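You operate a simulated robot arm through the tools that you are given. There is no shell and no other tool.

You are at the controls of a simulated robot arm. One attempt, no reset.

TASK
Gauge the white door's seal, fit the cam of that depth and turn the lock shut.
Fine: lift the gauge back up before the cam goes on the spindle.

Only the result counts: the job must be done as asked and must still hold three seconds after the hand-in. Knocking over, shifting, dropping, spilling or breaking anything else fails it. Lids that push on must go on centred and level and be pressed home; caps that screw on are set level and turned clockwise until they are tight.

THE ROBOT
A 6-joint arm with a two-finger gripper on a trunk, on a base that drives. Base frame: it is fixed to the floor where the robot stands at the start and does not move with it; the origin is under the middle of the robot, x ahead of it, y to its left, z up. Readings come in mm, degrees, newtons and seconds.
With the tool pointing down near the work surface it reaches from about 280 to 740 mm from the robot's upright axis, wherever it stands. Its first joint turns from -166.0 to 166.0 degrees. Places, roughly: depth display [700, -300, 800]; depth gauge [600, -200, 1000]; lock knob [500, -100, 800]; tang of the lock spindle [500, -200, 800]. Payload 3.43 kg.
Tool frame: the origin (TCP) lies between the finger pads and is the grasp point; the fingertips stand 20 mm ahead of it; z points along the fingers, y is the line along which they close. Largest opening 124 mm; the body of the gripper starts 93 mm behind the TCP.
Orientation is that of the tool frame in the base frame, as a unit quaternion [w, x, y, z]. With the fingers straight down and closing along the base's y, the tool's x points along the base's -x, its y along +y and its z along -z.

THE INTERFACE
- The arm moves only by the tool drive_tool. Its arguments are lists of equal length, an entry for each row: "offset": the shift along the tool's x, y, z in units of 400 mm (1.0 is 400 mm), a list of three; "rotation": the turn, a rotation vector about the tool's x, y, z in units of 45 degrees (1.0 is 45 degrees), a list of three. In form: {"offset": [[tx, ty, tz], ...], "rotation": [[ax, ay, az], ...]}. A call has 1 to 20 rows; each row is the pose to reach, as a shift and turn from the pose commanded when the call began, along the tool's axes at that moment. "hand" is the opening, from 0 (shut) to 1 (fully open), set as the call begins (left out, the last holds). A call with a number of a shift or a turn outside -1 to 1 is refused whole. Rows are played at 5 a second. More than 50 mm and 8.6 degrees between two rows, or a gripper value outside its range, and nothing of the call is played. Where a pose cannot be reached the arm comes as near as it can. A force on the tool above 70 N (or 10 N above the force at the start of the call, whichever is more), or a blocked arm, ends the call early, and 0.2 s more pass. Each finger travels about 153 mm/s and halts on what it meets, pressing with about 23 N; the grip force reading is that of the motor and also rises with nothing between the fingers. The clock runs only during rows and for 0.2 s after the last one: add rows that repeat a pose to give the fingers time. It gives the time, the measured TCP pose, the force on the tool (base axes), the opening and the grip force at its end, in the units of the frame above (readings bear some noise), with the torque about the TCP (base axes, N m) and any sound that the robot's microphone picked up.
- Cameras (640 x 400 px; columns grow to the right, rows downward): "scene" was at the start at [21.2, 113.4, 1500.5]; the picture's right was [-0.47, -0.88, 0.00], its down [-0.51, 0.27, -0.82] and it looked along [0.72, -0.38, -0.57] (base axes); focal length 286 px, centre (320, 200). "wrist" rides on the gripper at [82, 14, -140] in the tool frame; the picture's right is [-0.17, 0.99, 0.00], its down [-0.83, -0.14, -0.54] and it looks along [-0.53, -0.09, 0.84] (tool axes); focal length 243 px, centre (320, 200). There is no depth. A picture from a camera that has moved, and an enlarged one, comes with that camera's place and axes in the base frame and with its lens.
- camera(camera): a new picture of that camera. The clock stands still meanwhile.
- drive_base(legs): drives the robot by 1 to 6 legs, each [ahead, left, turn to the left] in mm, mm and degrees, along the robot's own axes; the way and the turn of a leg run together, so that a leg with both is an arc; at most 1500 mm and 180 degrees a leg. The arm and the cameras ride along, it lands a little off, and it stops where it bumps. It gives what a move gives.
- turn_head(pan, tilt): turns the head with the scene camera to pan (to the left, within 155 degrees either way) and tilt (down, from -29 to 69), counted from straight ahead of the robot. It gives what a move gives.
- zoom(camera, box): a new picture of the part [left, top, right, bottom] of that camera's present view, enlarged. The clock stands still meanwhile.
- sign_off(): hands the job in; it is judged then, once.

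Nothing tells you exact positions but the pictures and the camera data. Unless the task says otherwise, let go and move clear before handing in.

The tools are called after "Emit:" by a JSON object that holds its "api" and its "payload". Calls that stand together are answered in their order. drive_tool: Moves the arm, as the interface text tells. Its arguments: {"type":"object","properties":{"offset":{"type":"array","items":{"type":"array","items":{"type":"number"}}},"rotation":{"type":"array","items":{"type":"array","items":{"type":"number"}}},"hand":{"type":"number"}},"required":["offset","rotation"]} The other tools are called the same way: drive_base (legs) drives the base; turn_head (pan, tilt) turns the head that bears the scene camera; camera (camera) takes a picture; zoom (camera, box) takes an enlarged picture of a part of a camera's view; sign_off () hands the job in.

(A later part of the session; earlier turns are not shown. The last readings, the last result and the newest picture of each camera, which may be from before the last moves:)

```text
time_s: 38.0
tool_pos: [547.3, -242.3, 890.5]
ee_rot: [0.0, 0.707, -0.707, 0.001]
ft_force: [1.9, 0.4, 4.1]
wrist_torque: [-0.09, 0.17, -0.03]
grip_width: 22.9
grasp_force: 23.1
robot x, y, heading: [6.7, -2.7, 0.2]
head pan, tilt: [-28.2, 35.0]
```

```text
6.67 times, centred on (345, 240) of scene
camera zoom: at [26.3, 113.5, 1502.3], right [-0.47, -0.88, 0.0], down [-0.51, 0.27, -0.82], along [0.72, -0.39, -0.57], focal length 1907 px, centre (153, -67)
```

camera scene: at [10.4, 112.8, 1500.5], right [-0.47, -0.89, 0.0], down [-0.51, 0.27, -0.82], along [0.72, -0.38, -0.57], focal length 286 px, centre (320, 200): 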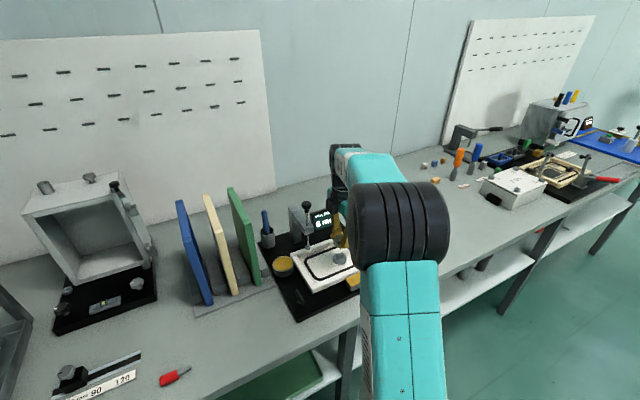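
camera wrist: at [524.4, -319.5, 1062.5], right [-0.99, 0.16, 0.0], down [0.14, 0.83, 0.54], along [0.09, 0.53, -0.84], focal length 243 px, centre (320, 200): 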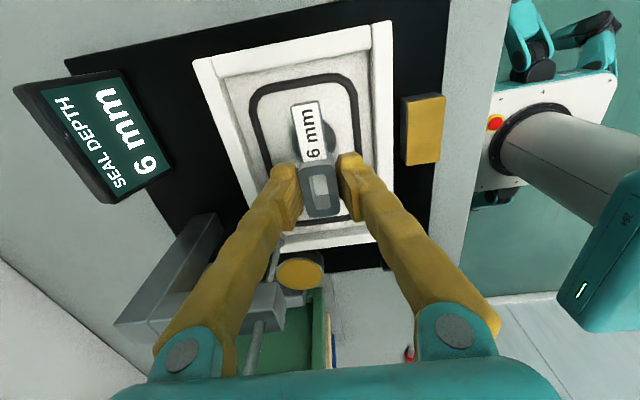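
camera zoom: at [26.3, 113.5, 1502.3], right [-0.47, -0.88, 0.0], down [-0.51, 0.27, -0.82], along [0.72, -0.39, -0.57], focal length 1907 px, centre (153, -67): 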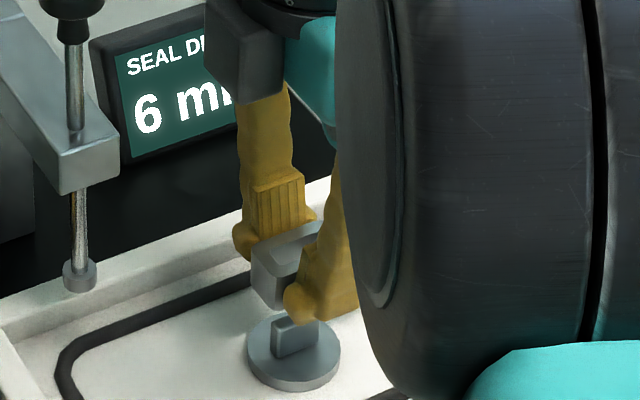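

The cam is above the tang, but the tool's position wanders by a few millimetres between calls. I'll hold still a few times to see how it settles.

Emit:
{"api": "drive_tool", "payload": {"offset": [[0, 0, 0], [0, 0, 0], [0, 0, 0], [0, 0, 0], [0, 0, 0], [0, 0, 0], [0, 0, 0], [0, 0, 0], [0, 0, 0], [0, 0, 0]], "rotation": [[0, 0, 0], [0, 0, 0], [0, 0, 0], [0, 0, 0], [0, 0, 0], [0, 0, 0], [0, 0, 0], [0, 0, 0], [0, 0, 0], [0, 0, 0]]}}

Emit:
{"api": "drive_tool", "payload": {"offset": [[0, 0, 0]], "rotation": [[0, 0, 0]]}}

Emit:
{"api": "drive_tool", "payload": {"offset": [[0, 0, 0]], "rotation": [[0, 0, 0]]}}

Emit:
{"api": "drive_tool", "payload": {"offset": [[0, 0, 0]], "rotation": [[0, 0, 0]]}}

Emit:
{"api": "zoom", "payload": {"camera": "wrist", "box": [250, 100, 390, 205]}}

Emit:
{"api": "zoom", "payload": {"camera": "scene", "box": [310, 210, 380, 270]}}

```text
time_s: 40.2
tool_pos: [544.6, -243.1, 889.5]
ee_rot: [0.0, 0.707, -0.707, 0.0]
ft_force: [-4.5, 4.1, 0.9]
wrist_torque: [-0.43, -0.41, 0.0]
grip_width: 23.0
grasp_force: 22.8
robot x, y, heading: [7.6, 1.6, -0.2]
head pan, tilt: [-28.2, 35.0]
```

```text
time_s: 40.6
tool_pos: [545.8, -241.8, 890.6]
ee_rot: [0.001, 0.71, -0.705, 0.0]
ft_force: [1.3, 1.0, 0.8]
wrist_torque: [-0.03, 0.15, 0.0]
grip_width: 23.1
grasp_force: 23.0
robot x, y, heading: [3.7, -1.4, 0.2]
head pan, tilt: [-28.2, 35.0]
```

```text
time_s: 41.0
tool_pos: [544.4, -243.6, 888.0]
ee_rot: [0.001, -0.707, 0.707, -0.001]
ft_force: [-0.8, 2.0, -7.7]
wrist_torque: [-0.24, -0.09, 0.01]
grip_width: 22.8
grasp_force: 22.9
robot x, y, heading: [-1.4, -3.6, 0.5]
head pan, tilt: [-28.2, 35.0]
```

```text
time_s: 41.4
tool_pos: [542.1, -242.5, 888.4]
ee_rot: [-0.001, -0.705, 0.71, -0.004]
ft_force: [0.1, -1.6, -4.6]
wrist_torque: [0.12, 0.0, -0.04]
grip_width: 22.8
grasp_force: 23.1
robot x, y, heading: [-4.1, 4.9, -0.7]
head pan, tilt: [-28.2, 35.0]
```

```text
3.81 times, centred on (320, 152) of wrist
camera zoom: at [526.5, -323.9, 1031.0], right [-0.98, 0.17, 0.0], down [0.14, 0.83, 0.53], along [0.1, 0.53, -0.85], focal length 924 px, centre (320, 381)
```

zoom: 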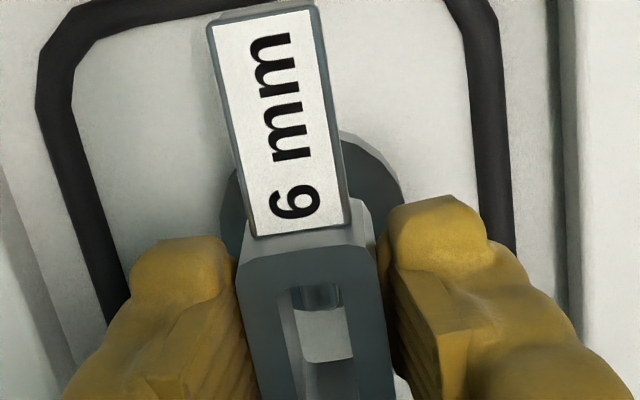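

```text
6.67 times, centred on (345, 240) of scene
camera zoom: at [17.1, 127.2, 1499.0], right [-0.48, -0.88, 0.0], down [-0.5, 0.27, -0.82], along [0.72, -0.4, -0.57], focal length 1907 px, centre (153, -67)
```

zoom: 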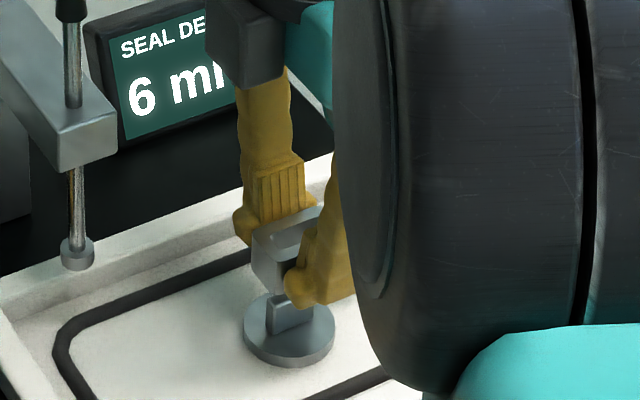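

Emit:
{"api": "zoom", "payload": {"camera": "scene", "box": [332, 235, 362, 260]}}

Emit:
{"api": "zoom", "payload": {"camera": "wrist", "box": [300, 140, 350, 210]}}

```text
16.00 times, centred on (347, 248) of scene
camera zoom: at [17.1, 127.2, 1499.0], right [-0.48, -0.88, 0.0], down [-0.5, 0.27, -0.82], along [0.72, -0.4, -0.57], focal length 4576 px, centre (-112, -560)
```

zoom: 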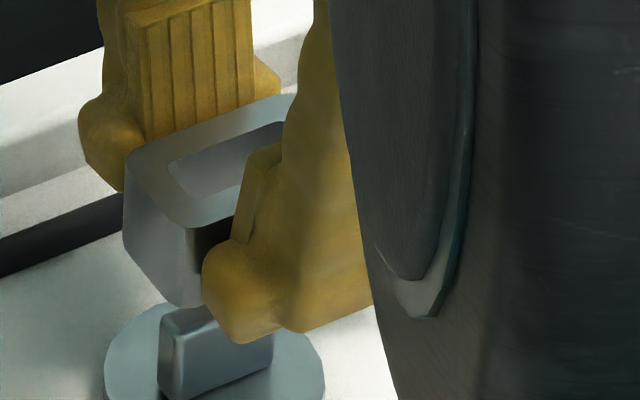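

```text
5.71 times, centred on (325, 175) of wrist
camera zoom: at [526.5, -323.9, 1031.0], right [-0.98, 0.17, 0.0], down [0.14, 0.83, 0.53], along [0.1, 0.53, -0.85], focal length 1386 px, centre (291, 343)
```

zoom: 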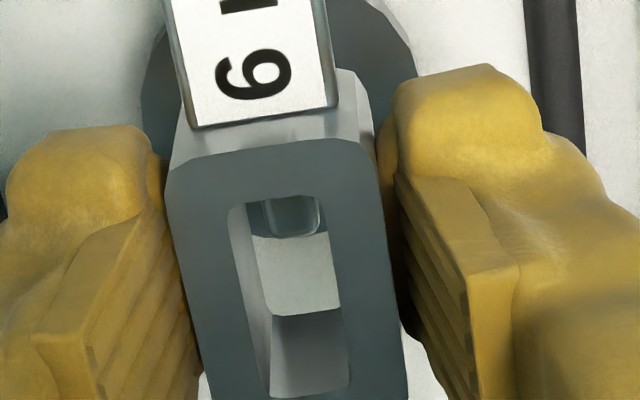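

The slot view is very useful: through it I can see the tang's end, centred in x, so only y needs a small shift. I'll shift about 3 mm in y, lower a little and look through the slot again.

Emit:
{"api": "drive_tool", "payload": {"offset": [[0.008, 0.005, 0.01], [0.008, 0.005, 0.02], [0.008, 0.005, 0.02], [0.008, 0.005, 0.02]], "rotation": [[0, 0, 0], [0, 0, 0], [0, 0, 0], [0, 0, 0]]}}

Emit:
{"api": "zoom", "payload": {"camera": "wrist", "box": [300, 140, 350, 210]}}

Emit:
{"api": "zoom", "payload": {"camera": "scene", "box": [332, 235, 362, 260]}}

```text
time_s: 42.4
tool_pos: [539.4, -249.8, 882.8]
ee_rot: [0.0, -0.705, 0.709, 0.0]
ft_force: [-3.9, -3.2, 4.1]
wrist_torque: [0.39, -0.39, -0.03]
grip_width: 22.7
grasp_force: 23.2
robot x, y, heading: [3.5, -0.8, 0.2]
head pan, tilt: [-28.2, 35.0]
```

```text
5.71 times, centred on (325, 175) of wrist
camera zoom: at [525.7, -333.4, 1023.0], right [-0.99, 0.17, 0.0], down [0.14, 0.83, 0.54], along [0.09, 0.53, -0.84], focal length 1386 px, centre (291, 343)
```

zoom: 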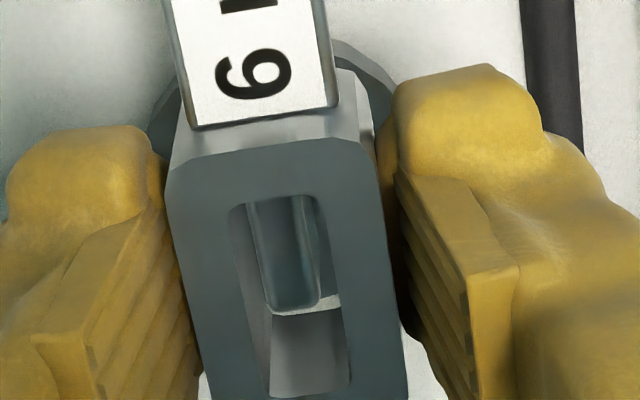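

```text
16.00 times, centred on (347, 248) of scene
camera zoom: at [22.2, 114.1, 1502.2], right [-0.47, -0.88, 0.0], down [-0.5, 0.27, -0.82], along [0.72, -0.39, -0.57], focal length 4576 px, centre (-112, -560)
```

zoom: 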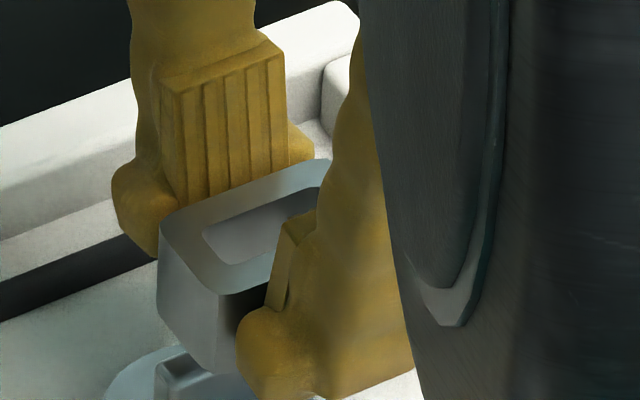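

The target TCP is about [542, -245.5], and the mean commanded pose is already there. The current offset is only sway. I'll lower gently until I feel contact or entry.

Emit:
{"api": "drive_tool", "payload": {"offset": [[0, 0, 0.005], [0, 0, 0.01], [0, 0, 0.015], [0, 0, 0.02], [0, 0, 0.02]], "rotation": [[0, 0, 0], [0, 0, 0], [0, 0, 0], [0, 0, 0], [0, 0, 0]]}}

Emit:
{"api": "zoom", "payload": {"camera": "wrist", "box": [300, 140, 350, 210]}}

Emit:
{"api": "zoom", "payload": {"camera": "scene", "box": [332, 235, 362, 260]}}

```text
time_s: 43.6
tool_pos: [542.8, -247.3, 875.1]
ee_rot: [0.001, 0.708, -0.706, -0.001]
ft_force: [-2.2, 1.2, 0.8]
wrist_torque: [-0.16, -0.19, -0.02]
grip_width: 22.9
grasp_force: 23.3
robot x, y, heading: [-2.9, 3.3, 0.0]
head pan, tilt: [-28.2, 35.0]
```

```text
5.71 times, centred on (325, 175) of wrist
camera zoom: at [528.7, -331.1, 1015.0], right [-0.99, 0.16, 0.0], down [0.14, 0.83, 0.54], along [0.09, 0.53, -0.84], focal length 1386 px, centre (291, 343)
```

zoom: 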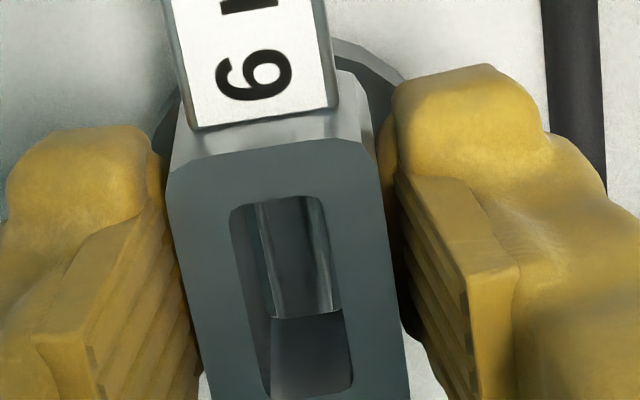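

```text
16.00 times, centred on (347, 248) of scene
camera zoom: at [16.3, 114.8, 1503.0], right [-0.47, -0.88, 0.0], down [-0.5, 0.27, -0.82], along [0.72, -0.39, -0.57], focal length 4576 px, centre (-112, -560)
```

zoom: 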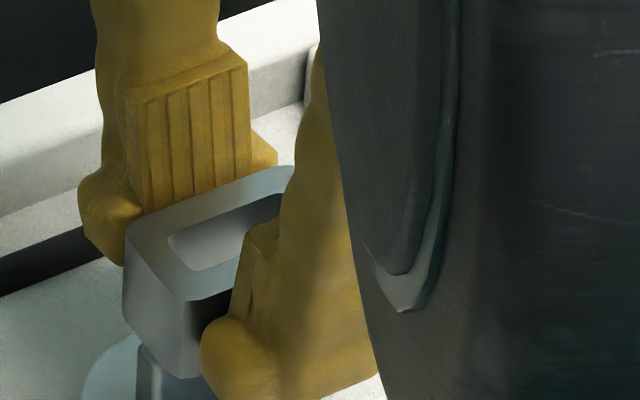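

The tang is inside the slot opening in x, and slightly past its far edge in y. I'll shift 1.5 mm in +y and keep lowering.

Emit:
{"api": "drive_tool", "payload": {"offset": [[-0.003, 0, 0], [-0.003, 0, 0.005], [-0.003, 0, 0.01], [-0.003, 0, 0.015], [-0.003, 0, 0.015]], "rotation": [[0, 0, 0], [0, 0, 0], [0, 0, 0], [0, 0, 0], [0, 0, 0]]}}

Emit:
{"api": "zoom", "payload": {"camera": "wrist", "box": [300, 140, 350, 210]}}

Emit:
{"api": "zoom", "payload": {"camera": "scene", "box": [332, 240, 362, 265]}}

```text
time_s: 44.8
tool_pos: [543.2, -246.6, 867.1]
ee_rot: [-0.001, 0.708, -0.706, 0.001]
ft_force: [-4.5, 0.5, 3.3]
wrist_torque: [0.38, -0.59, -0.02]
grip_width: 23.2
grasp_force: 23.1
robot x, y, heading: [8.0, -4.5, 0.1]
head pan, tilt: [-28.2, 35.0]
```

```text
5.71 times, centred on (325, 175) of wrist
camera zoom: at [530.1, -329.4, 1007.6], right [-0.99, 0.16, 0.0], down [0.14, 0.83, 0.54], along [0.09, 0.53, -0.84], focal length 1386 px, centre (291, 343)
```

zoom: 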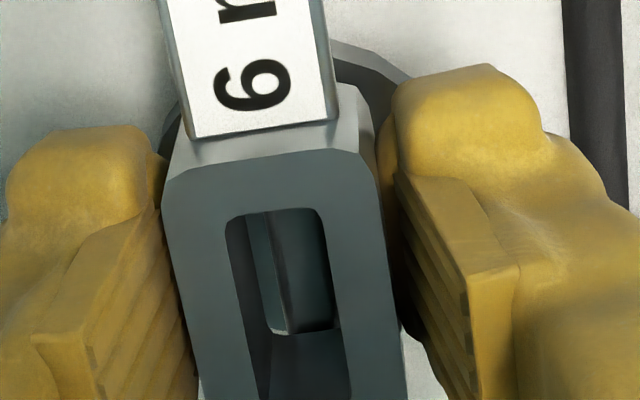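

```text
16.00 times, centred on (347, 252) of scene
camera zoom: at [20.5, 111.2, 1500.6], right [-0.47, -0.88, 0.0], down [-0.5, 0.27, -0.82], along [0.72, -0.39, -0.57], focal length 4576 px, centre (-112, -640)
```

zoom: 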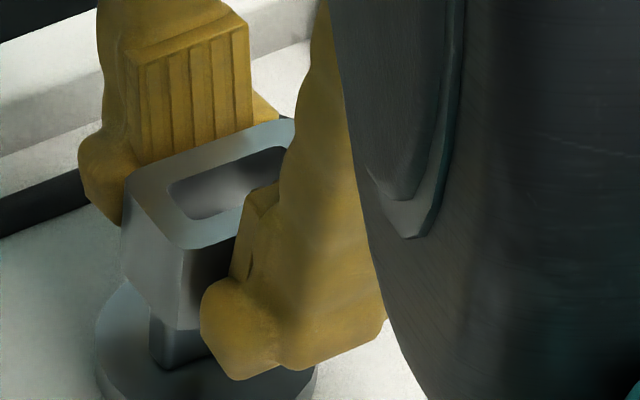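

Emit:
{"api": "zoom", "payload": {"camera": "wrist", "box": [270, 90, 380, 230]}}

Emit:
{"api": "zoom", "payload": {"camera": "scene", "box": [320, 225, 370, 275]}}

```text
2.86 times, centred on (325, 160) of wrist
camera zoom: at [530.1, -329.4, 1007.6], right [-0.99, 0.16, 0.0], down [0.14, 0.83, 0.54], along [0.09, 0.53, -0.84], focal length 693 px, centre (306, 314)
```

zoom: 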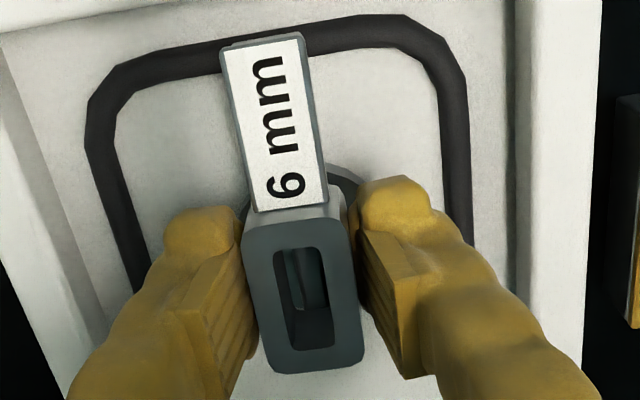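

```text
8.00 times, centred on (345, 250) of scene
camera zoom: at [20.5, 111.2, 1500.6], right [-0.47, -0.88, 0.0], down [-0.5, 0.27, -0.82], along [0.72, -0.39, -0.57], focal length 2288 px, centre (120, -200)
```

zoom: 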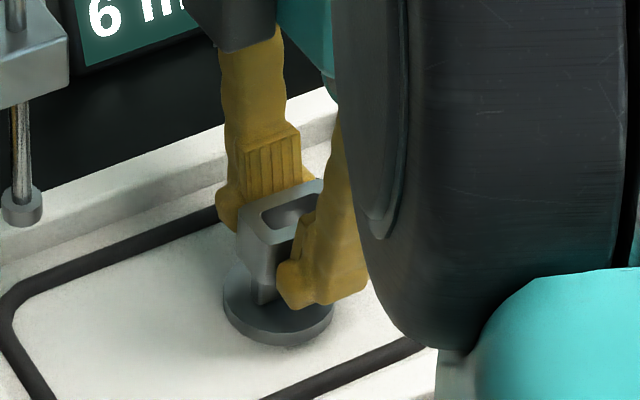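

The tang now appears to be inside the slot. I'll lower further in small steps, watching force and tilt.

Emit:
{"api": "drive_tool", "payload": {"offset": [[0, 0, 0.005], [0, 0, 0.01], [0, 0, 0.015], [0, 0, 0.015]], "rotation": [[0, 0, 0], [0, 0, 0], [0, 0, 0], [0, 0, 0]]}}

Emit:
{"api": "zoom", "payload": {"camera": "wrist", "box": [290, 140, 360, 210]}}

Emit:
{"api": "zoom", "payload": {"camera": "scene", "box": [332, 240, 362, 265]}}

```text
time_s: 45.8
tool_pos: [545.0, -244.0, 860.7]
ee_rot: [0.0, 0.709, -0.705, 0.0]
ft_force: [-8.2, 17.2, 5.3]
wrist_torque: [0.08, -0.45, 0.13]
grip_width: 23.1
grasp_force: 22.6
robot x, y, heading: [-0.9, -0.1, 0.5]
head pan, tilt: [-28.2, 35.0]
```

```text
5.71 times, centred on (325, 175) of wrist
camera zoom: at [531.5, -327.9, 1001.7], right [-0.99, 0.16, 0.0], down [0.13, 0.83, 0.54], along [0.09, 0.53, -0.84], focal length 1386 px, centre (291, 343)
```

zoom: 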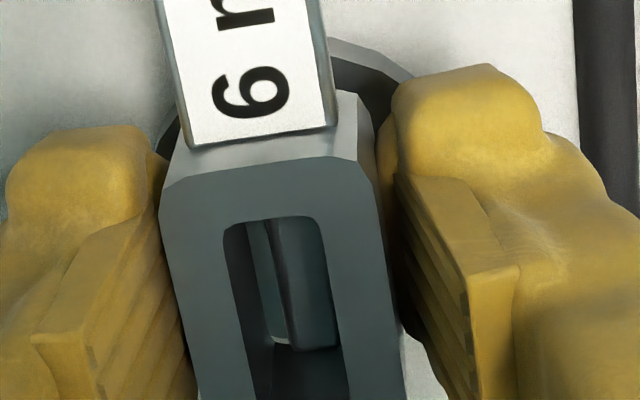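

```text
16.00 times, centred on (347, 252) of scene
camera zoom: at [15.1, 113.5, 1501.0], right [-0.47, -0.88, 0.0], down [-0.51, 0.27, -0.82], along [0.73, -0.38, -0.57], focal length 4576 px, centre (-112, -640)
```

zoom: 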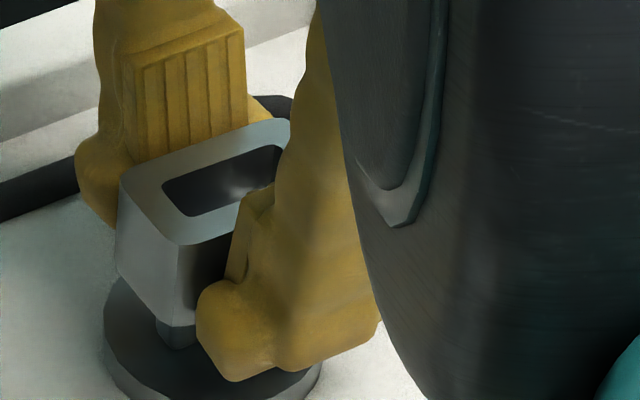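

The cam is sliding onto the tang. I'll ease 1.5 mm in +y to relieve the side force and keep lowering until it seats.

Emit:
{"api": "drive_tool", "payload": {"offset": [[-0.004, 0, 0], [-0.004, 0, 0.005], [-0.004, 0, 0.01], [-0.004, 0, 0.015], [-0.004, 0, 0.02], [-0.004, 0, 0.02]], "rotation": [[0, 0, 0], [0, 0, 0], [0, 0, 0], [0, 0, 0], [0, 0, 0], [0, 0, 0]]}}

Emit:
{"api": "zoom", "payload": {"camera": "wrist", "box": [290, 140, 360, 210]}}

Emit:
{"api": "zoom", "payload": {"camera": "scene", "box": [332, 240, 362, 265]}}

```text
time_s: 47.2
tool_pos: [544.3, -244.4, 854.4]
ee_rot: [0.001, -0.705, 0.709, -0.001]
ft_force: [-0.1, 6.7, 10.4]
wrist_torque: [0.62, 0.15, 0.05]
grip_width: 23.2
grasp_force: 22.6
robot x, y, heading: [10.2, -2.5, 0.2]
head pan, tilt: [-28.2, 35.0]
```

```text
5.71 times, centred on (325, 175) of wrist
camera zoom: at [529.6, -328.2, 994.8], right [-0.99, 0.17, 0.0], down [0.14, 0.83, 0.54], along [0.09, 0.53, -0.84], focal length 1386 px, centre (291, 343)
```

zoom: 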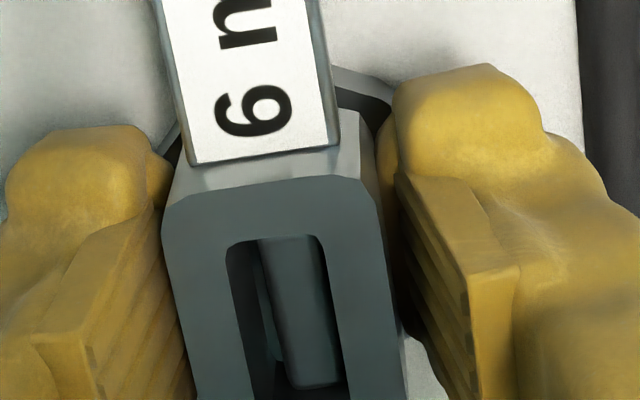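

```text
16.00 times, centred on (347, 252) of scene
camera zoom: at [24.7, 110.6, 1501.7], right [-0.47, -0.88, 0.0], down [-0.51, 0.27, -0.82], along [0.72, -0.39, -0.57], focal length 4576 px, centre (-112, -640)
```

zoom: 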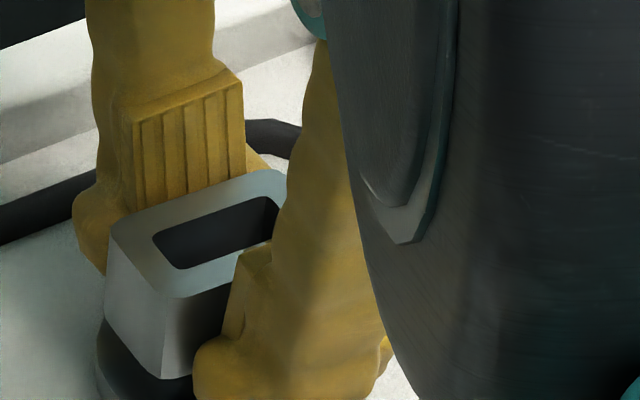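

The cam looks almost seated. I'll open the hand and rise a little to inspect it.

Emit:
{"api": "drive_tool", "payload": {"offset": [[0, 0, 0], [0, 0, 0], [0, 0, -0.05], [0, 0, -0.1], [0, 0, -0.15], [0, 0, -0.15]], "rotation": [[0, 0, 0], [0, 0, 0], [0, 0, 0], [0, 0, 0], [0, 0, 0], [0, 0, 0]], "hand": 0.4}}

Emit:
{"api": "zoom", "payload": {"camera": "wrist", "box": [260, 80, 380, 200]}}

Emit:
{"api": "zoom", "payload": {"camera": "scene", "box": [320, 230, 370, 275]}}

```text
time_s: 48.6
tool_pos: [539.5, -242.9, 914.2]
ee_rot: [0.0, 0.707, -0.707, 0.001]
ft_force: [-5.3, 3.1, -3.4]
wrist_torque: [-0.34, -0.45, -0.04]
grip_width: 49.5
grasp_force: 0.0
robot x, y, heading: [3.1, -0.5, 0.1]
head pan, tilt: [-28.2, 35.0]
```

```text
3.33 times, centred on (320, 140) of wrist
camera zoom: at [524.9, -327.3, 1054.6], right [-0.99, 0.17, 0.0], down [0.14, 0.83, 0.54], along [0.09, 0.53, -0.84], focal length 809 px, centre (320, 400)
```

zoom: 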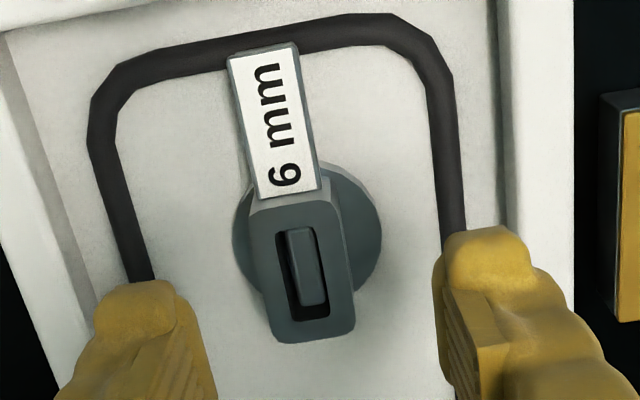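

```text
8.89 times, centred on (345, 252) of scene
camera zoom: at [15.2, 112.6, 1502.2], right [-0.47, -0.88, 0.0], down [-0.51, 0.27, -0.82], along [0.72, -0.39, -0.57], focal length 2542 px, centre (98, -267)
```

zoom: 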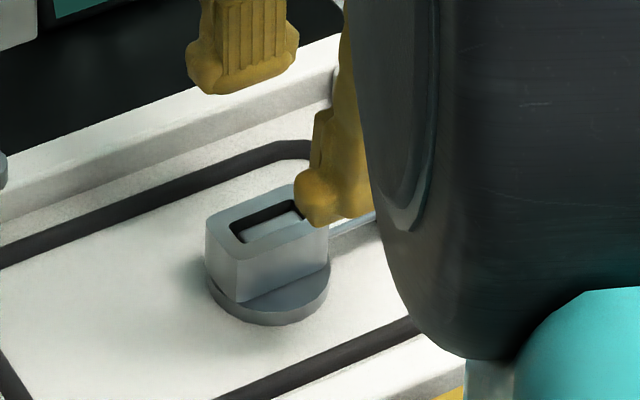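

The cam is on the tang and appears seated on the disc. I'll close the fingers and press lightly on its top to make sure it is home.

Emit:
{"api": "drive_tool", "payload": {"offset": [[-0.0075, 0, 0], [-0.0075, 0, 0], [-0.0075, 0, 0.05], [-0.0075, 0, 0.09], [-0.0075, 0, 0.105], [-0.0075, 0, 0.11], [-0.0075, 0, 0.115]], "rotation": [[0, 0, 0], [0, 0, 0], [0, 0, 0], [0, 0, 0], [0, 0, 0], [0, 0, 0], [0, 0, 0]], "hand": 0}}

Emit:
{"api": "zoom", "payload": {"camera": "wrist", "box": [260, 80, 380, 200]}}

Emit:
{"api": "zoom", "payload": {"camera": "scene", "box": [320, 230, 370, 275]}}

```text
time_s: 50.2
tool_pos: [546.8, -238.9, 868.3]
ee_rot: [-0.001, 0.707, -0.707, 0.002]
ft_force: [0.8, 2.2, 2.7]
wrist_torque: [-0.35, 0.11, 0.0]
grip_width: 0.2
grasp_force: 23.5
robot x, y, heading: [8.3, -3.1, 0.2]
head pan, tilt: [-28.2, 35.0]
```

```text
3.33 times, centred on (320, 140) of wrist
camera zoom: at [532.1, -322.8, 1008.6], right [-0.99, 0.16, 0.0], down [0.14, 0.83, 0.54], along [0.09, 0.53, -0.84], focal length 809 px, centre (320, 400)
```

zoom: 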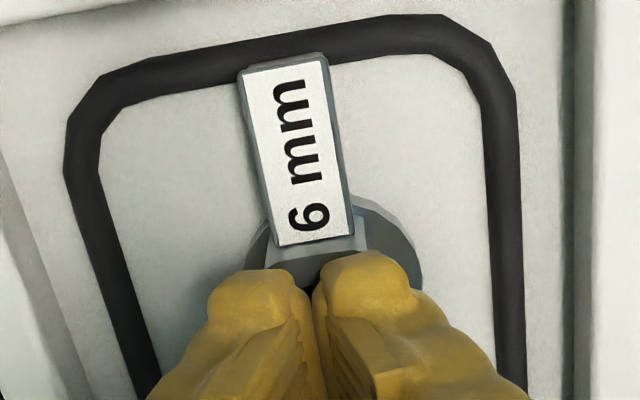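

```text
8.89 times, centred on (345, 252) of scene
camera zoom: at [23.6, 113.4, 1500.8], right [-0.47, -0.88, 0.0], down [-0.51, 0.27, -0.82], along [0.72, -0.38, -0.57], focal length 2542 px, centre (98, -267)
```

zoom: 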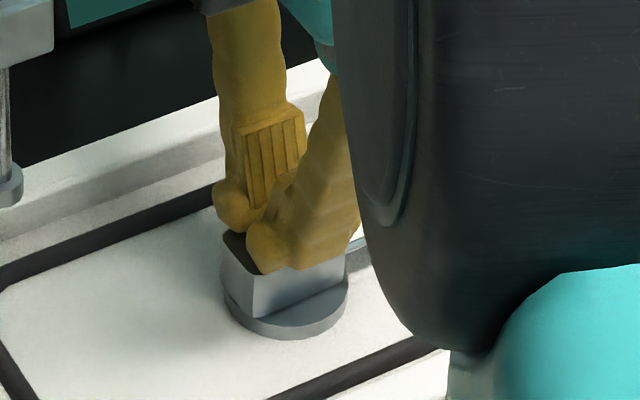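

Emit:
{"api": "drive_tool", "payload": {"offset": [[0, 0, 0.005], [0, 0, 0.01], [0, 0, 0.01]], "rotation": [[0, 0, 0], [0, 0, 0], [0, 0, 0]]}}

Emit:
{"api": "zoom", "payload": {"camera": "scene", "box": [320, 230, 370, 275]}}

```text
time_s: 51.0
tool_pos: [543.4, -242.0, 866.1]
ee_rot: [-0.005, 0.708, -0.706, 0.005]
ft_force: [19.9, 3.3, 3.7]
wrist_torque: [-0.24, -0.79, -0.09]
grip_width: 6.0
grasp_force: 22.4
robot x, y, heading: [2.0, -3.8, 0.0]
head pan, tilt: [-28.2, 35.0]
```

```text
8.89 times, centred on (345, 252) of scene
camera zoom: at [15.5, 110.5, 1501.6], right [-0.47, -0.88, 0.0], down [-0.51, 0.27, -0.82], along [0.72, -0.38, -0.58], focal length 2542 px, centre (98, -267)
```

zoom: 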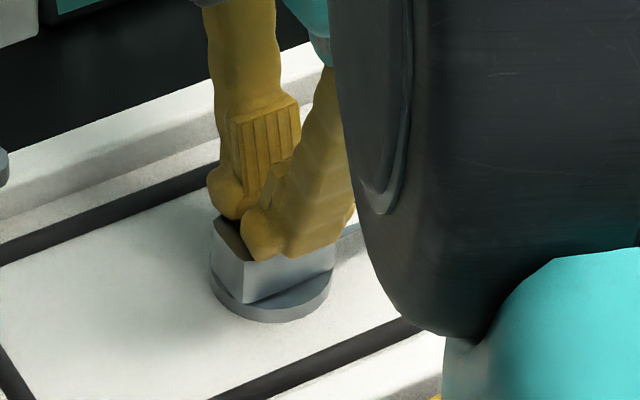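

The tips have spread on the tang's top, so further pressing there is pointless; the cam looks flush on the disc. I'll open slightly, rise and verify.

Emit:
{"api": "drive_tool", "payload": {"offset": [[0, 0, -0.005], [0, 0, -0.02], [0, 0, -0.07], [0, 0, -0.15], [0, 0, -0.25], [0, 0, -0.25]], "rotation": [[0, 0, 0], [0, 0, 0], [0, 0, 0], [0, 0, 0], [0, 0, 0], [0, 0, 0]], "hand": 0.1}}

Emit:
{"api": "zoom", "payload": {"camera": "wrist", "box": [260, 60, 400, 180]}}

Emit:
{"api": "zoom", "payload": {"camera": "scene", "box": [320, 230, 370, 275]}}

Emit:
{"api": "camera", "payload": {"camera": "scene"}}

```text
time_s: 52.4
tool_pos: [539.7, -242.1, 965.3]
ee_rot: [0.001, -0.706, 0.708, -0.001]
ft_force: [1.0, 0.9, 6.2]
wrist_torque: [-0.21, 0.03, -0.03]
grip_width: 12.6
grasp_force: 0.0
robot x, y, heading: [1.2, -2.3, 0.0]
head pan, tilt: [-28.2, 35.0]
```

```text
3.33 times, centred on (330, 120) of wrist
camera zoom: at [526.1, -325.0, 1106.9], right [-0.99, 0.17, 0.0], down [0.14, 0.83, 0.54], along [0.09, 0.53, -0.84], focal length 809 px, centre (287, 467)
```

zoom: 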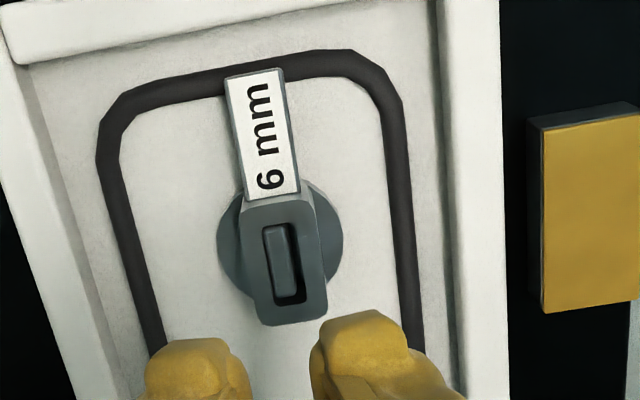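

```text
8.89 times, centred on (345, 252) of scene
camera zoom: at [19.5, 112.8, 1502.0], right [-0.47, -0.88, 0.0], down [-0.51, 0.27, -0.82], along [0.72, -0.39, -0.57], focal length 2542 px, centre (98, -267)
```

zoom: 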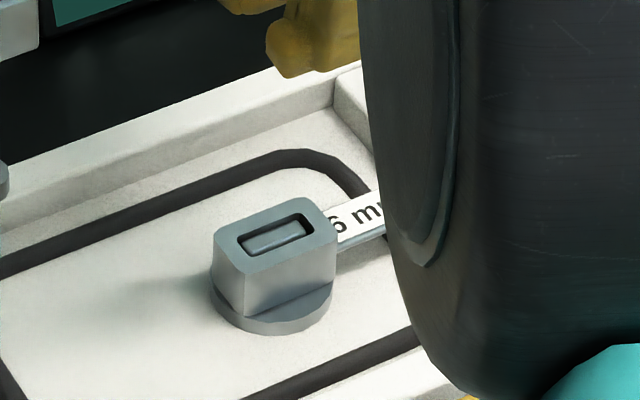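

```text
taken
camera scene: at [19.5, 112.8, 1502.0], right [-0.47, -0.88, 0.0], down [-0.51, 0.27, -0.82], along [0.72, -0.39, -0.57], focal length 286 px, centre (320, 200)
```

scene: 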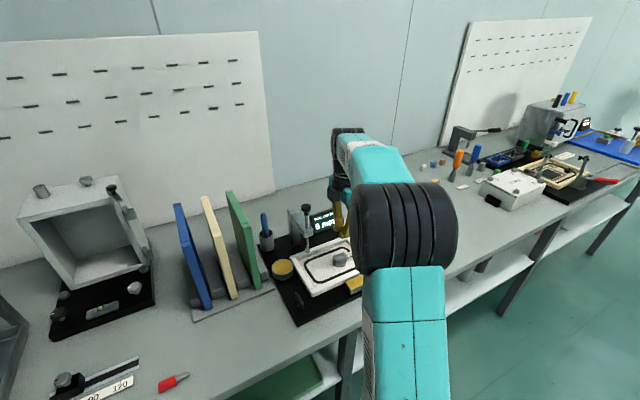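

The cam is fully seated with the tang flush in its slot. Now for the lock knob near [467, -57]: I'll back away toward the robot, turn the tool back 90°, and take a close look.

Emit:
{"api": "drive_tool", "payload": {"offset": [[0, 0.0625, -0.02], [0, 0.125, -0.04], [0, 0.1875, -0.04], [0, 0.25, -0.04], [0, 0.3125, -0.04], [0, 0.375, -0.04]], "rotation": [[0, 0, 0.1667], [0, 0, 0.3333], [0, 0, 0.5], [0, 0, 0.6667], [0, 0, 0.8333], [0, 0, 1]], "hand": 0.5}}

Emit:
{"api": "drive_tool", "payload": {"offset": [[0, 0, 0], [0, 0, 0], [0, 0, 0], [0, 0, 0], [0, 0, 0], [0, 0, 0]], "rotation": [[0, 0, 0.1667], [0, 0, 0.3333], [0, 0, 0.5], [0, 0, 0.6667], [0, 0, 0.8333], [0, 0, 1]]}}

Emit:
{"api": "drive_tool", "payload": {"offset": [[0, 0.11, 0], [0, 0.22, 0.02], [0, 0.33, 0.04], [0, 0.44, 0.06], [0, 0.44, 0.06]], "rotation": [[0, 0, 0], [0, 0, 0], [0, 0, 0], [0, 0, 0], [0, 0, 0]]}}

Emit:
{"api": "camera", "payload": {"camera": "wrist"}}

Emit:
{"api": "camera", "payload": {"camera": "scene"}}

```text
time_s: 53.8
tool_pos: [394.7, -243.5, 980.0]
ee_rot: [0.001, -0.384, 0.923, 0.0]
ft_force: [-0.8, -1.1, -1.6]
wrist_torque: [0.08, -0.12, -0.01]
grip_width: 62.0
grasp_force: 0.0
robot x, y, heading: [4.8, -0.5, 0.2]
head pan, tilt: [-28.2, 35.0]
```

```text
time_s: 55.2
tool_pos: [391.2, -240.7, 980.5]
ee_rot: [0.001, 0.002, 1.0, 0.001]
ft_force: [-1.1, 1.8, 6.2]
wrist_torque: [-0.19, -0.09, -0.01]
grip_width: 62.0
grasp_force: 0.0
robot x, y, heading: [0.4, -0.9, 0.1]
head pan, tilt: [-28.2, 35.0]
```

```text
time_s: 56.4
tool_pos: [394.8, -66.2, 954.0]
ee_rot: [0.002, -0.002, 1.0, 0.0]
ft_force: [3.4, 1.5, -0.7]
wrist_torque: [-0.22, 0.45, 0.01]
grip_width: 62.0
grasp_force: 0.1
robot x, y, heading: [4.4, -0.8, 0.3]
head pan, tilt: [-28.2, 35.0]
```

```text
taken
camera wrist: at [311.3, -54.0, 1094.3], right [0.16, 0.99, 0.0], down [0.83, -0.14, 0.54], along [0.54, -0.09, -0.84], focal length 243 px, centre (320, 200)
```

wrist: 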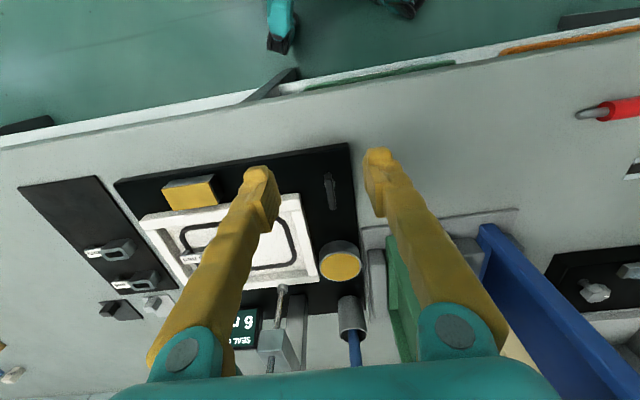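

```text
taken
camera scene: at [20.3, 110.8, 1499.9], right [-0.47, -0.88, 0.0], down [-0.51, 0.27, -0.82], along [0.72, -0.38, -0.57], focal length 286 px, centre (320, 200)
```

scene: 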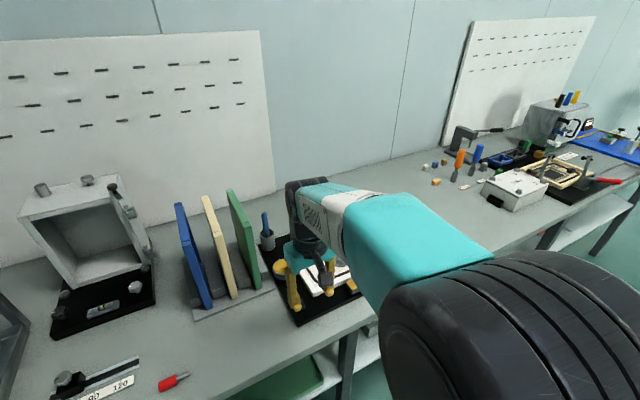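

Emit:
{"api": "zoom", "payload": {"camera": "wrist", "box": [290, 150, 370, 230]}}

Emit:
{"api": "zoom", "payload": {"camera": "scene", "box": [270, 240, 370, 330]}}

```text
5.00 times, centred on (330, 190) of wrist
camera zoom: at [311.3, -54.0, 1094.3], right [0.16, 0.99, 0.0], down [0.83, -0.14, 0.54], along [0.54, -0.09, -0.84], focal length 1213 px, centre (270, 250)
```

zoom: 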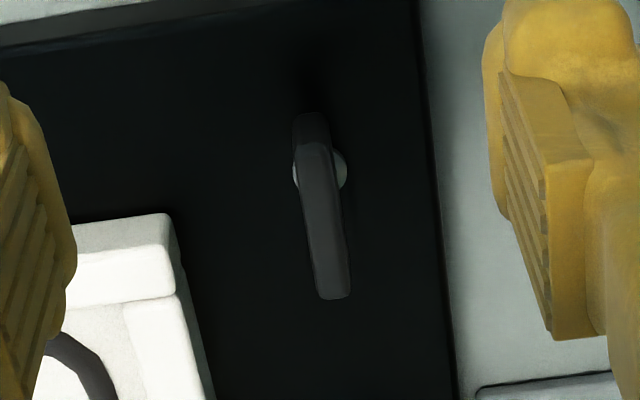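

```text
4.44 times, centred on (320, 285) of scene
camera zoom: at [20.3, 110.8, 1499.9], right [-0.47, -0.88, 0.0], down [-0.51, 0.27, -0.82], along [0.72, -0.38, -0.57], focal length 1271 px, centre (320, -178)
```

zoom: 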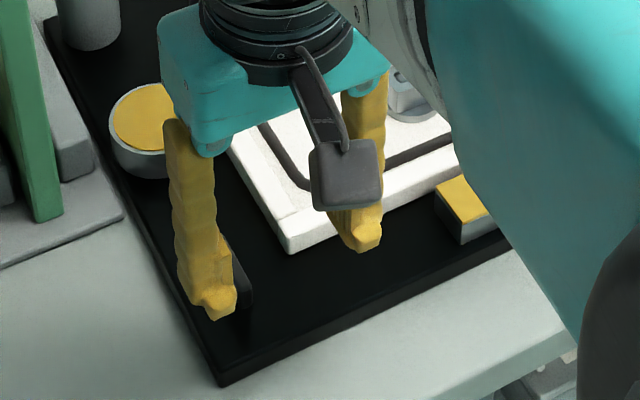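

The knob is a black bar handle, about 45 by 11 mm and lying along x, with its vertical axis near [463, -66]. I'll move above it.

Emit:
{"api": "drive_tool", "payload": {"offset": [[-0.09, 0, 0.02], [-0.17, 0, 0.06], [-0.17, 0, 0.12], [-0.17, 0, 0.12]], "rotation": [[0, 0, 0], [0, 0, 0], [0, 0, 0], [0, 0, 0]]}}

Emit:
{"api": "camera", "payload": {"camera": "wrist"}}

Emit:
{"api": "zoom", "payload": {"camera": "wrist", "box": [270, 80, 370, 180]}}

Emit:
{"api": "zoom", "payload": {"camera": "scene", "box": [270, 240, 370, 330]}}

```text
time_s: 57.4
tool_pos: [461.0, -61.3, 906.6]
ee_rot: [0.0, -0.003, 1.0, -0.001]
ft_force: [-2.7, 0.2, -10.6]
wrist_torque: [-0.12, -0.21, -0.02]
grip_width: 62.2
grasp_force: 0.0
robot x, y, heading: [6.5, -0.7, -0.1]
head pan, tilt: [-28.2, 35.0]
```

```text
taken
camera wrist: at [378.8, -48.8, 1046.2], right [0.16, 0.99, 0.0], down [0.83, -0.13, 0.54], along [0.53, -0.09, -0.84], focal length 243 px, centre (320, 200)
```

wrist: 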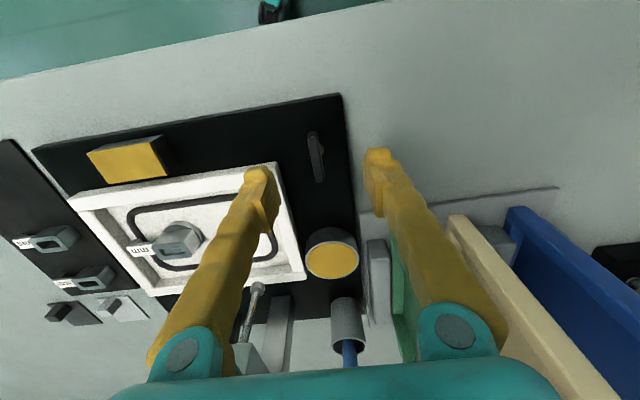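

```text
4.00 times, centred on (320, 130) of wrist
camera zoom: at [378.8, -48.8, 1046.2], right [0.16, 0.99, 0.0], down [0.83, -0.13, 0.54], along [0.53, -0.09, -0.84], focal length 970 px, centre (320, 480)
```

zoom: 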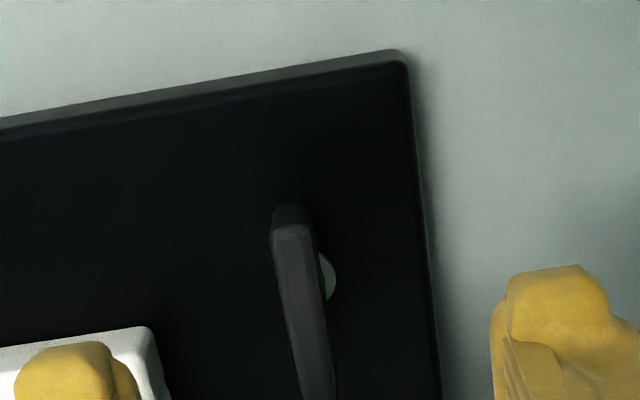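

```text
4.44 times, centred on (320, 285) of scene
camera zoom: at [20.5, 116.5, 1500.5], right [-0.47, -0.88, 0.0], down [-0.51, 0.27, -0.82], along [0.72, -0.38, -0.58], focal length 1271 px, centre (320, -178)
```

zoom: 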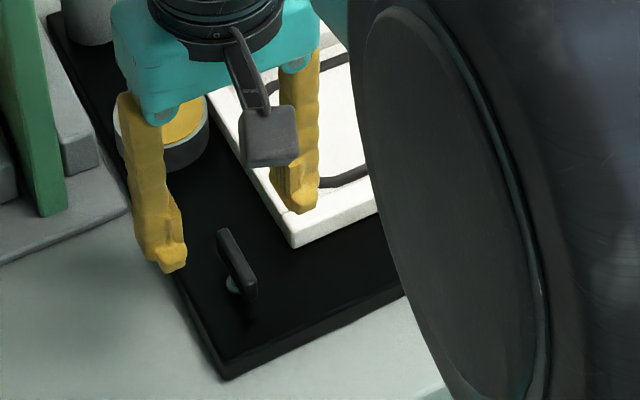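

Emit:
{"api": "drive_tool", "payload": {"offset": [[-0.004, -0.008, 0.03], [-0.004, -0.008, 0.07], [-0.004, -0.008, 0.1], [-0.004, -0.008, 0.1]], "rotation": [[0, 0, 0], [0, 0, 0], [0, 0, 0], [0, 0, 0]], "hand": 0.35}}

Emit:
{"api": "zoom", "payload": {"camera": "wrist", "box": [260, 90, 380, 210]}}

Emit:
{"api": "zoom", "payload": {"camera": "scene", "box": [270, 250, 350, 320]}}

```text
time_s: 58.4
tool_pos: [463.4, -67.3, 866.7]
ee_rot: [-0.001, 0.002, 1.0, 0.0]
ft_force: [-3.9, 2.3, 0.9]
wrist_torque: [-0.28, -0.38, -0.03]
grip_width: 42.9
grasp_force: 0.1
robot x, y, heading: [-1.4, -2.5, -0.1]
head pan, tilt: [-28.2, 35.0]
```

```text
3.33 times, centred on (320, 150) of wrist
camera zoom: at [381.1, -55.2, 1008.1], right [0.17, 0.99, 0.0], down [0.83, -0.14, 0.54], along [0.53, -0.09, -0.84], focal length 809 px, centre (320, 367)
```

zoom: 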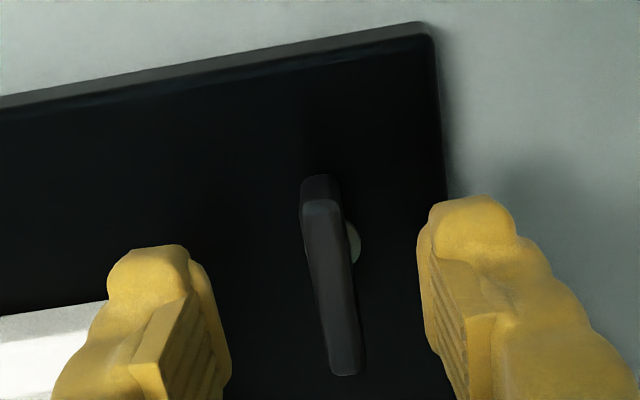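

```text
5.71 times, centred on (310, 285) of scene
camera zoom: at [17.6, 110.0, 1502.5], right [-0.48, -0.88, 0.0], down [-0.5, 0.27, -0.82], along [0.72, -0.39, -0.57], focal length 1634 px, centre (377, -286)
```

zoom: 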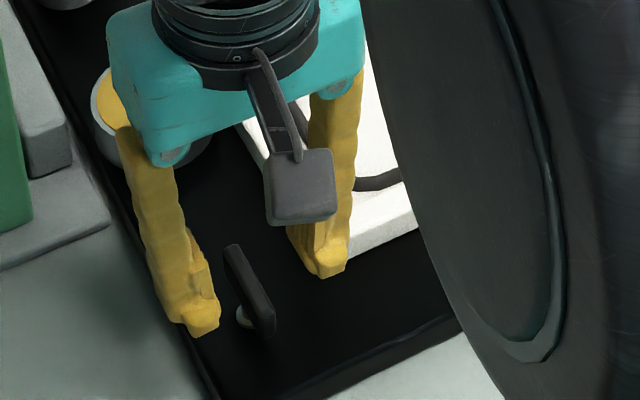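

The bar is centred between the fingers. I'll narrow the opening to stay clear of the door frame, lower around the bar and close.

Emit:
{"api": "drive_tool", "payload": {"offset": [[0, 0.003, 0], [0, 0.003, 0.02], [0, 0.003, 0.04], [0, 0.003, 0.04]], "rotation": [[0, 0, 0], [0, 0, 0], [0, 0, 0], [0, 0, 0]], "hand": 0.27}}

Emit:
{"api": "zoom", "payload": {"camera": "wrist", "box": [260, 110, 380, 230]}}

Emit:
{"api": "zoom", "payload": {"camera": "scene", "box": [270, 250, 350, 320]}}

```text
time_s: 59.4
tool_pos: [462.6, -68.9, 851.4]
ee_rot: [0.0, 0.001, 1.0, 0.0]
ft_force: [-4.2, 2.3, -4.6]
wrist_torque: [-0.23, -0.56, -0.01]
grip_width: 33.5
grasp_force: 0.0
robot x, y, heading: [2.0, 2.9, 0.1]
head pan, tilt: [-28.2, 35.0]
```

```text
3.33 times, centred on (320, 170) of wrist
camera zoom: at [380.4, -56.3, 990.9], right [0.17, 0.99, 0.0], down [0.83, -0.14, 0.54], along [0.53, -0.09, -0.84], focal length 809 px, centre (320, 300)
```

zoom: 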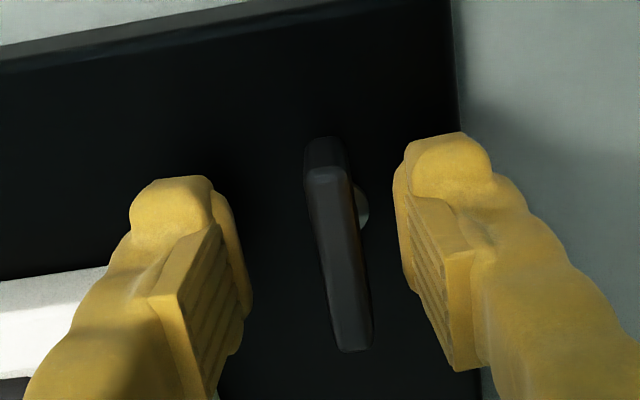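

```text
5.71 times, centred on (310, 285) of scene
camera zoom: at [21.3, 115.2, 1501.5], right [-0.47, -0.88, 0.0], down [-0.51, 0.27, -0.82], along [0.72, -0.39, -0.58], focal length 1634 px, centre (377, -286)
```

zoom: 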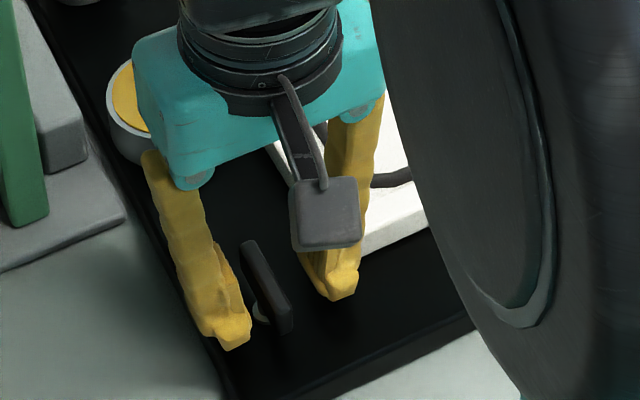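

Emit:
{"api": "drive_tool", "payload": {"offset": [[0, 0.01, 0], [0, 0.01, 0.0075], [0, 0.01, 0.0075]], "rotation": [[0, 0, 0], [0, 0, 0], [0, 0, 0]]}}

Emit:
{"api": "zoom", "payload": {"camera": "wrist", "box": [260, 110, 380, 230]}}

```text
time_s: 60.2
tool_pos: [463.9, -63.8, 849.2]
ee_rot: [-0.001, 0.001, 1.0, 0.0]
ft_force: [-3.7, 0.7, 5.3]
wrist_torque: [-0.04, -0.35, 0.01]
grip_width: 33.5
grasp_force: 0.1
robot x, y, heading: [1.5, -2.4, 0.4]
head pan, tilt: [-28.2, 35.0]
```

```text
3.33 times, centred on (320, 170) of wrist
camera zoom: at [380.0, -51.7, 989.9], right [0.17, 0.99, 0.0], down [0.83, -0.14, 0.54], along [0.53, -0.09, -0.84], focal length 809 px, centre (320, 300)
```

zoom: 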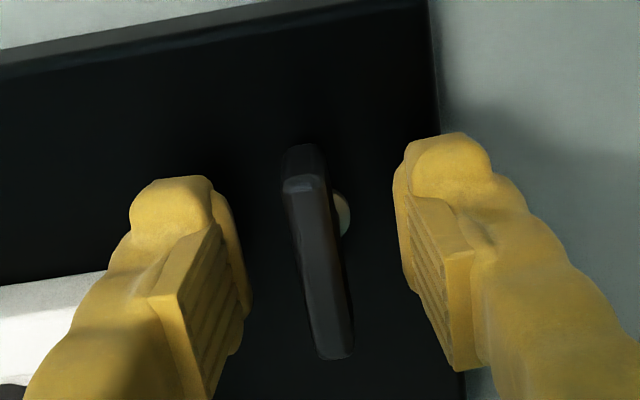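

Well centred. I'll close on the handle.

Emit:
{"api": "drive_tool", "payload": {"offset": [[0, 0, 0], [0, 0, 0], [0, 0, 0], [0, 0, 0]], "rotation": [[0, 0, 0], [0, 0, 0], [0, 0, 0], [0, 0, 0]], "hand": 0}}

Emit:
{"api": "zoom", "payload": {"camera": "wrist", "box": [260, 110, 380, 230]}}

Emit:
{"api": "zoom", "payload": {"camera": "scene", "box": [270, 240, 370, 320]}}

```text
time_s: 61.2
tool_pos: [463.9, -64.8, 846.8]
ee_rot: [0.0, -0.001, 1.0, -0.003]
ft_force: [6.0, -44.0, 5.3]
wrist_torque: [-0.3, 1.05, -0.1]
grip_width: 8.4
grasp_force: 42.5
robot x, y, heading: [3.2, -2.0, 0.5]
head pan, tilt: [-28.2, 35.0]
```

```text
3.33 times, centred on (320, 170) of wrist
camera zoom: at [380.7, -51.5, 987.9], right [0.16, 0.99, 0.0], down [0.83, -0.14, 0.54], along [0.53, -0.09, -0.84], focal length 809 px, centre (320, 300)
```

zoom: 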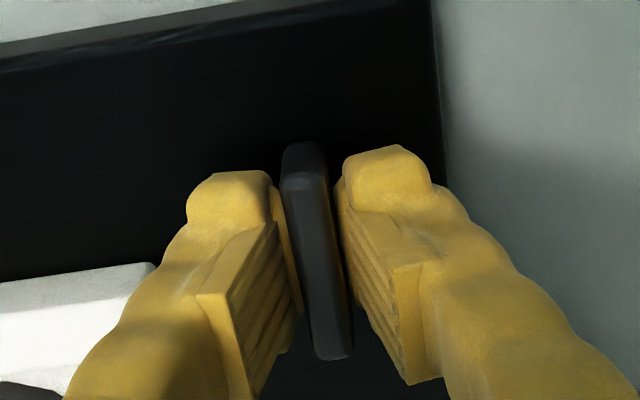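

```text
5.00 times, centred on (320, 280) of scene
camera zoom: at [21.0, 109.4, 1499.8], right [-0.47, -0.88, 0.0], down [-0.51, 0.27, -0.82], along [0.72, -0.38, -0.58], focal length 1430 px, centre (320, -200)
```

zoom: 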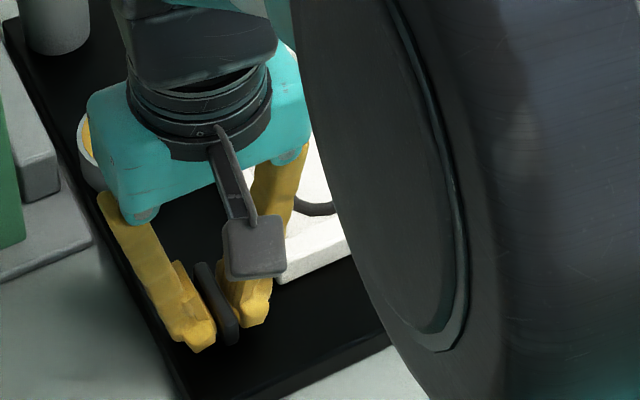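

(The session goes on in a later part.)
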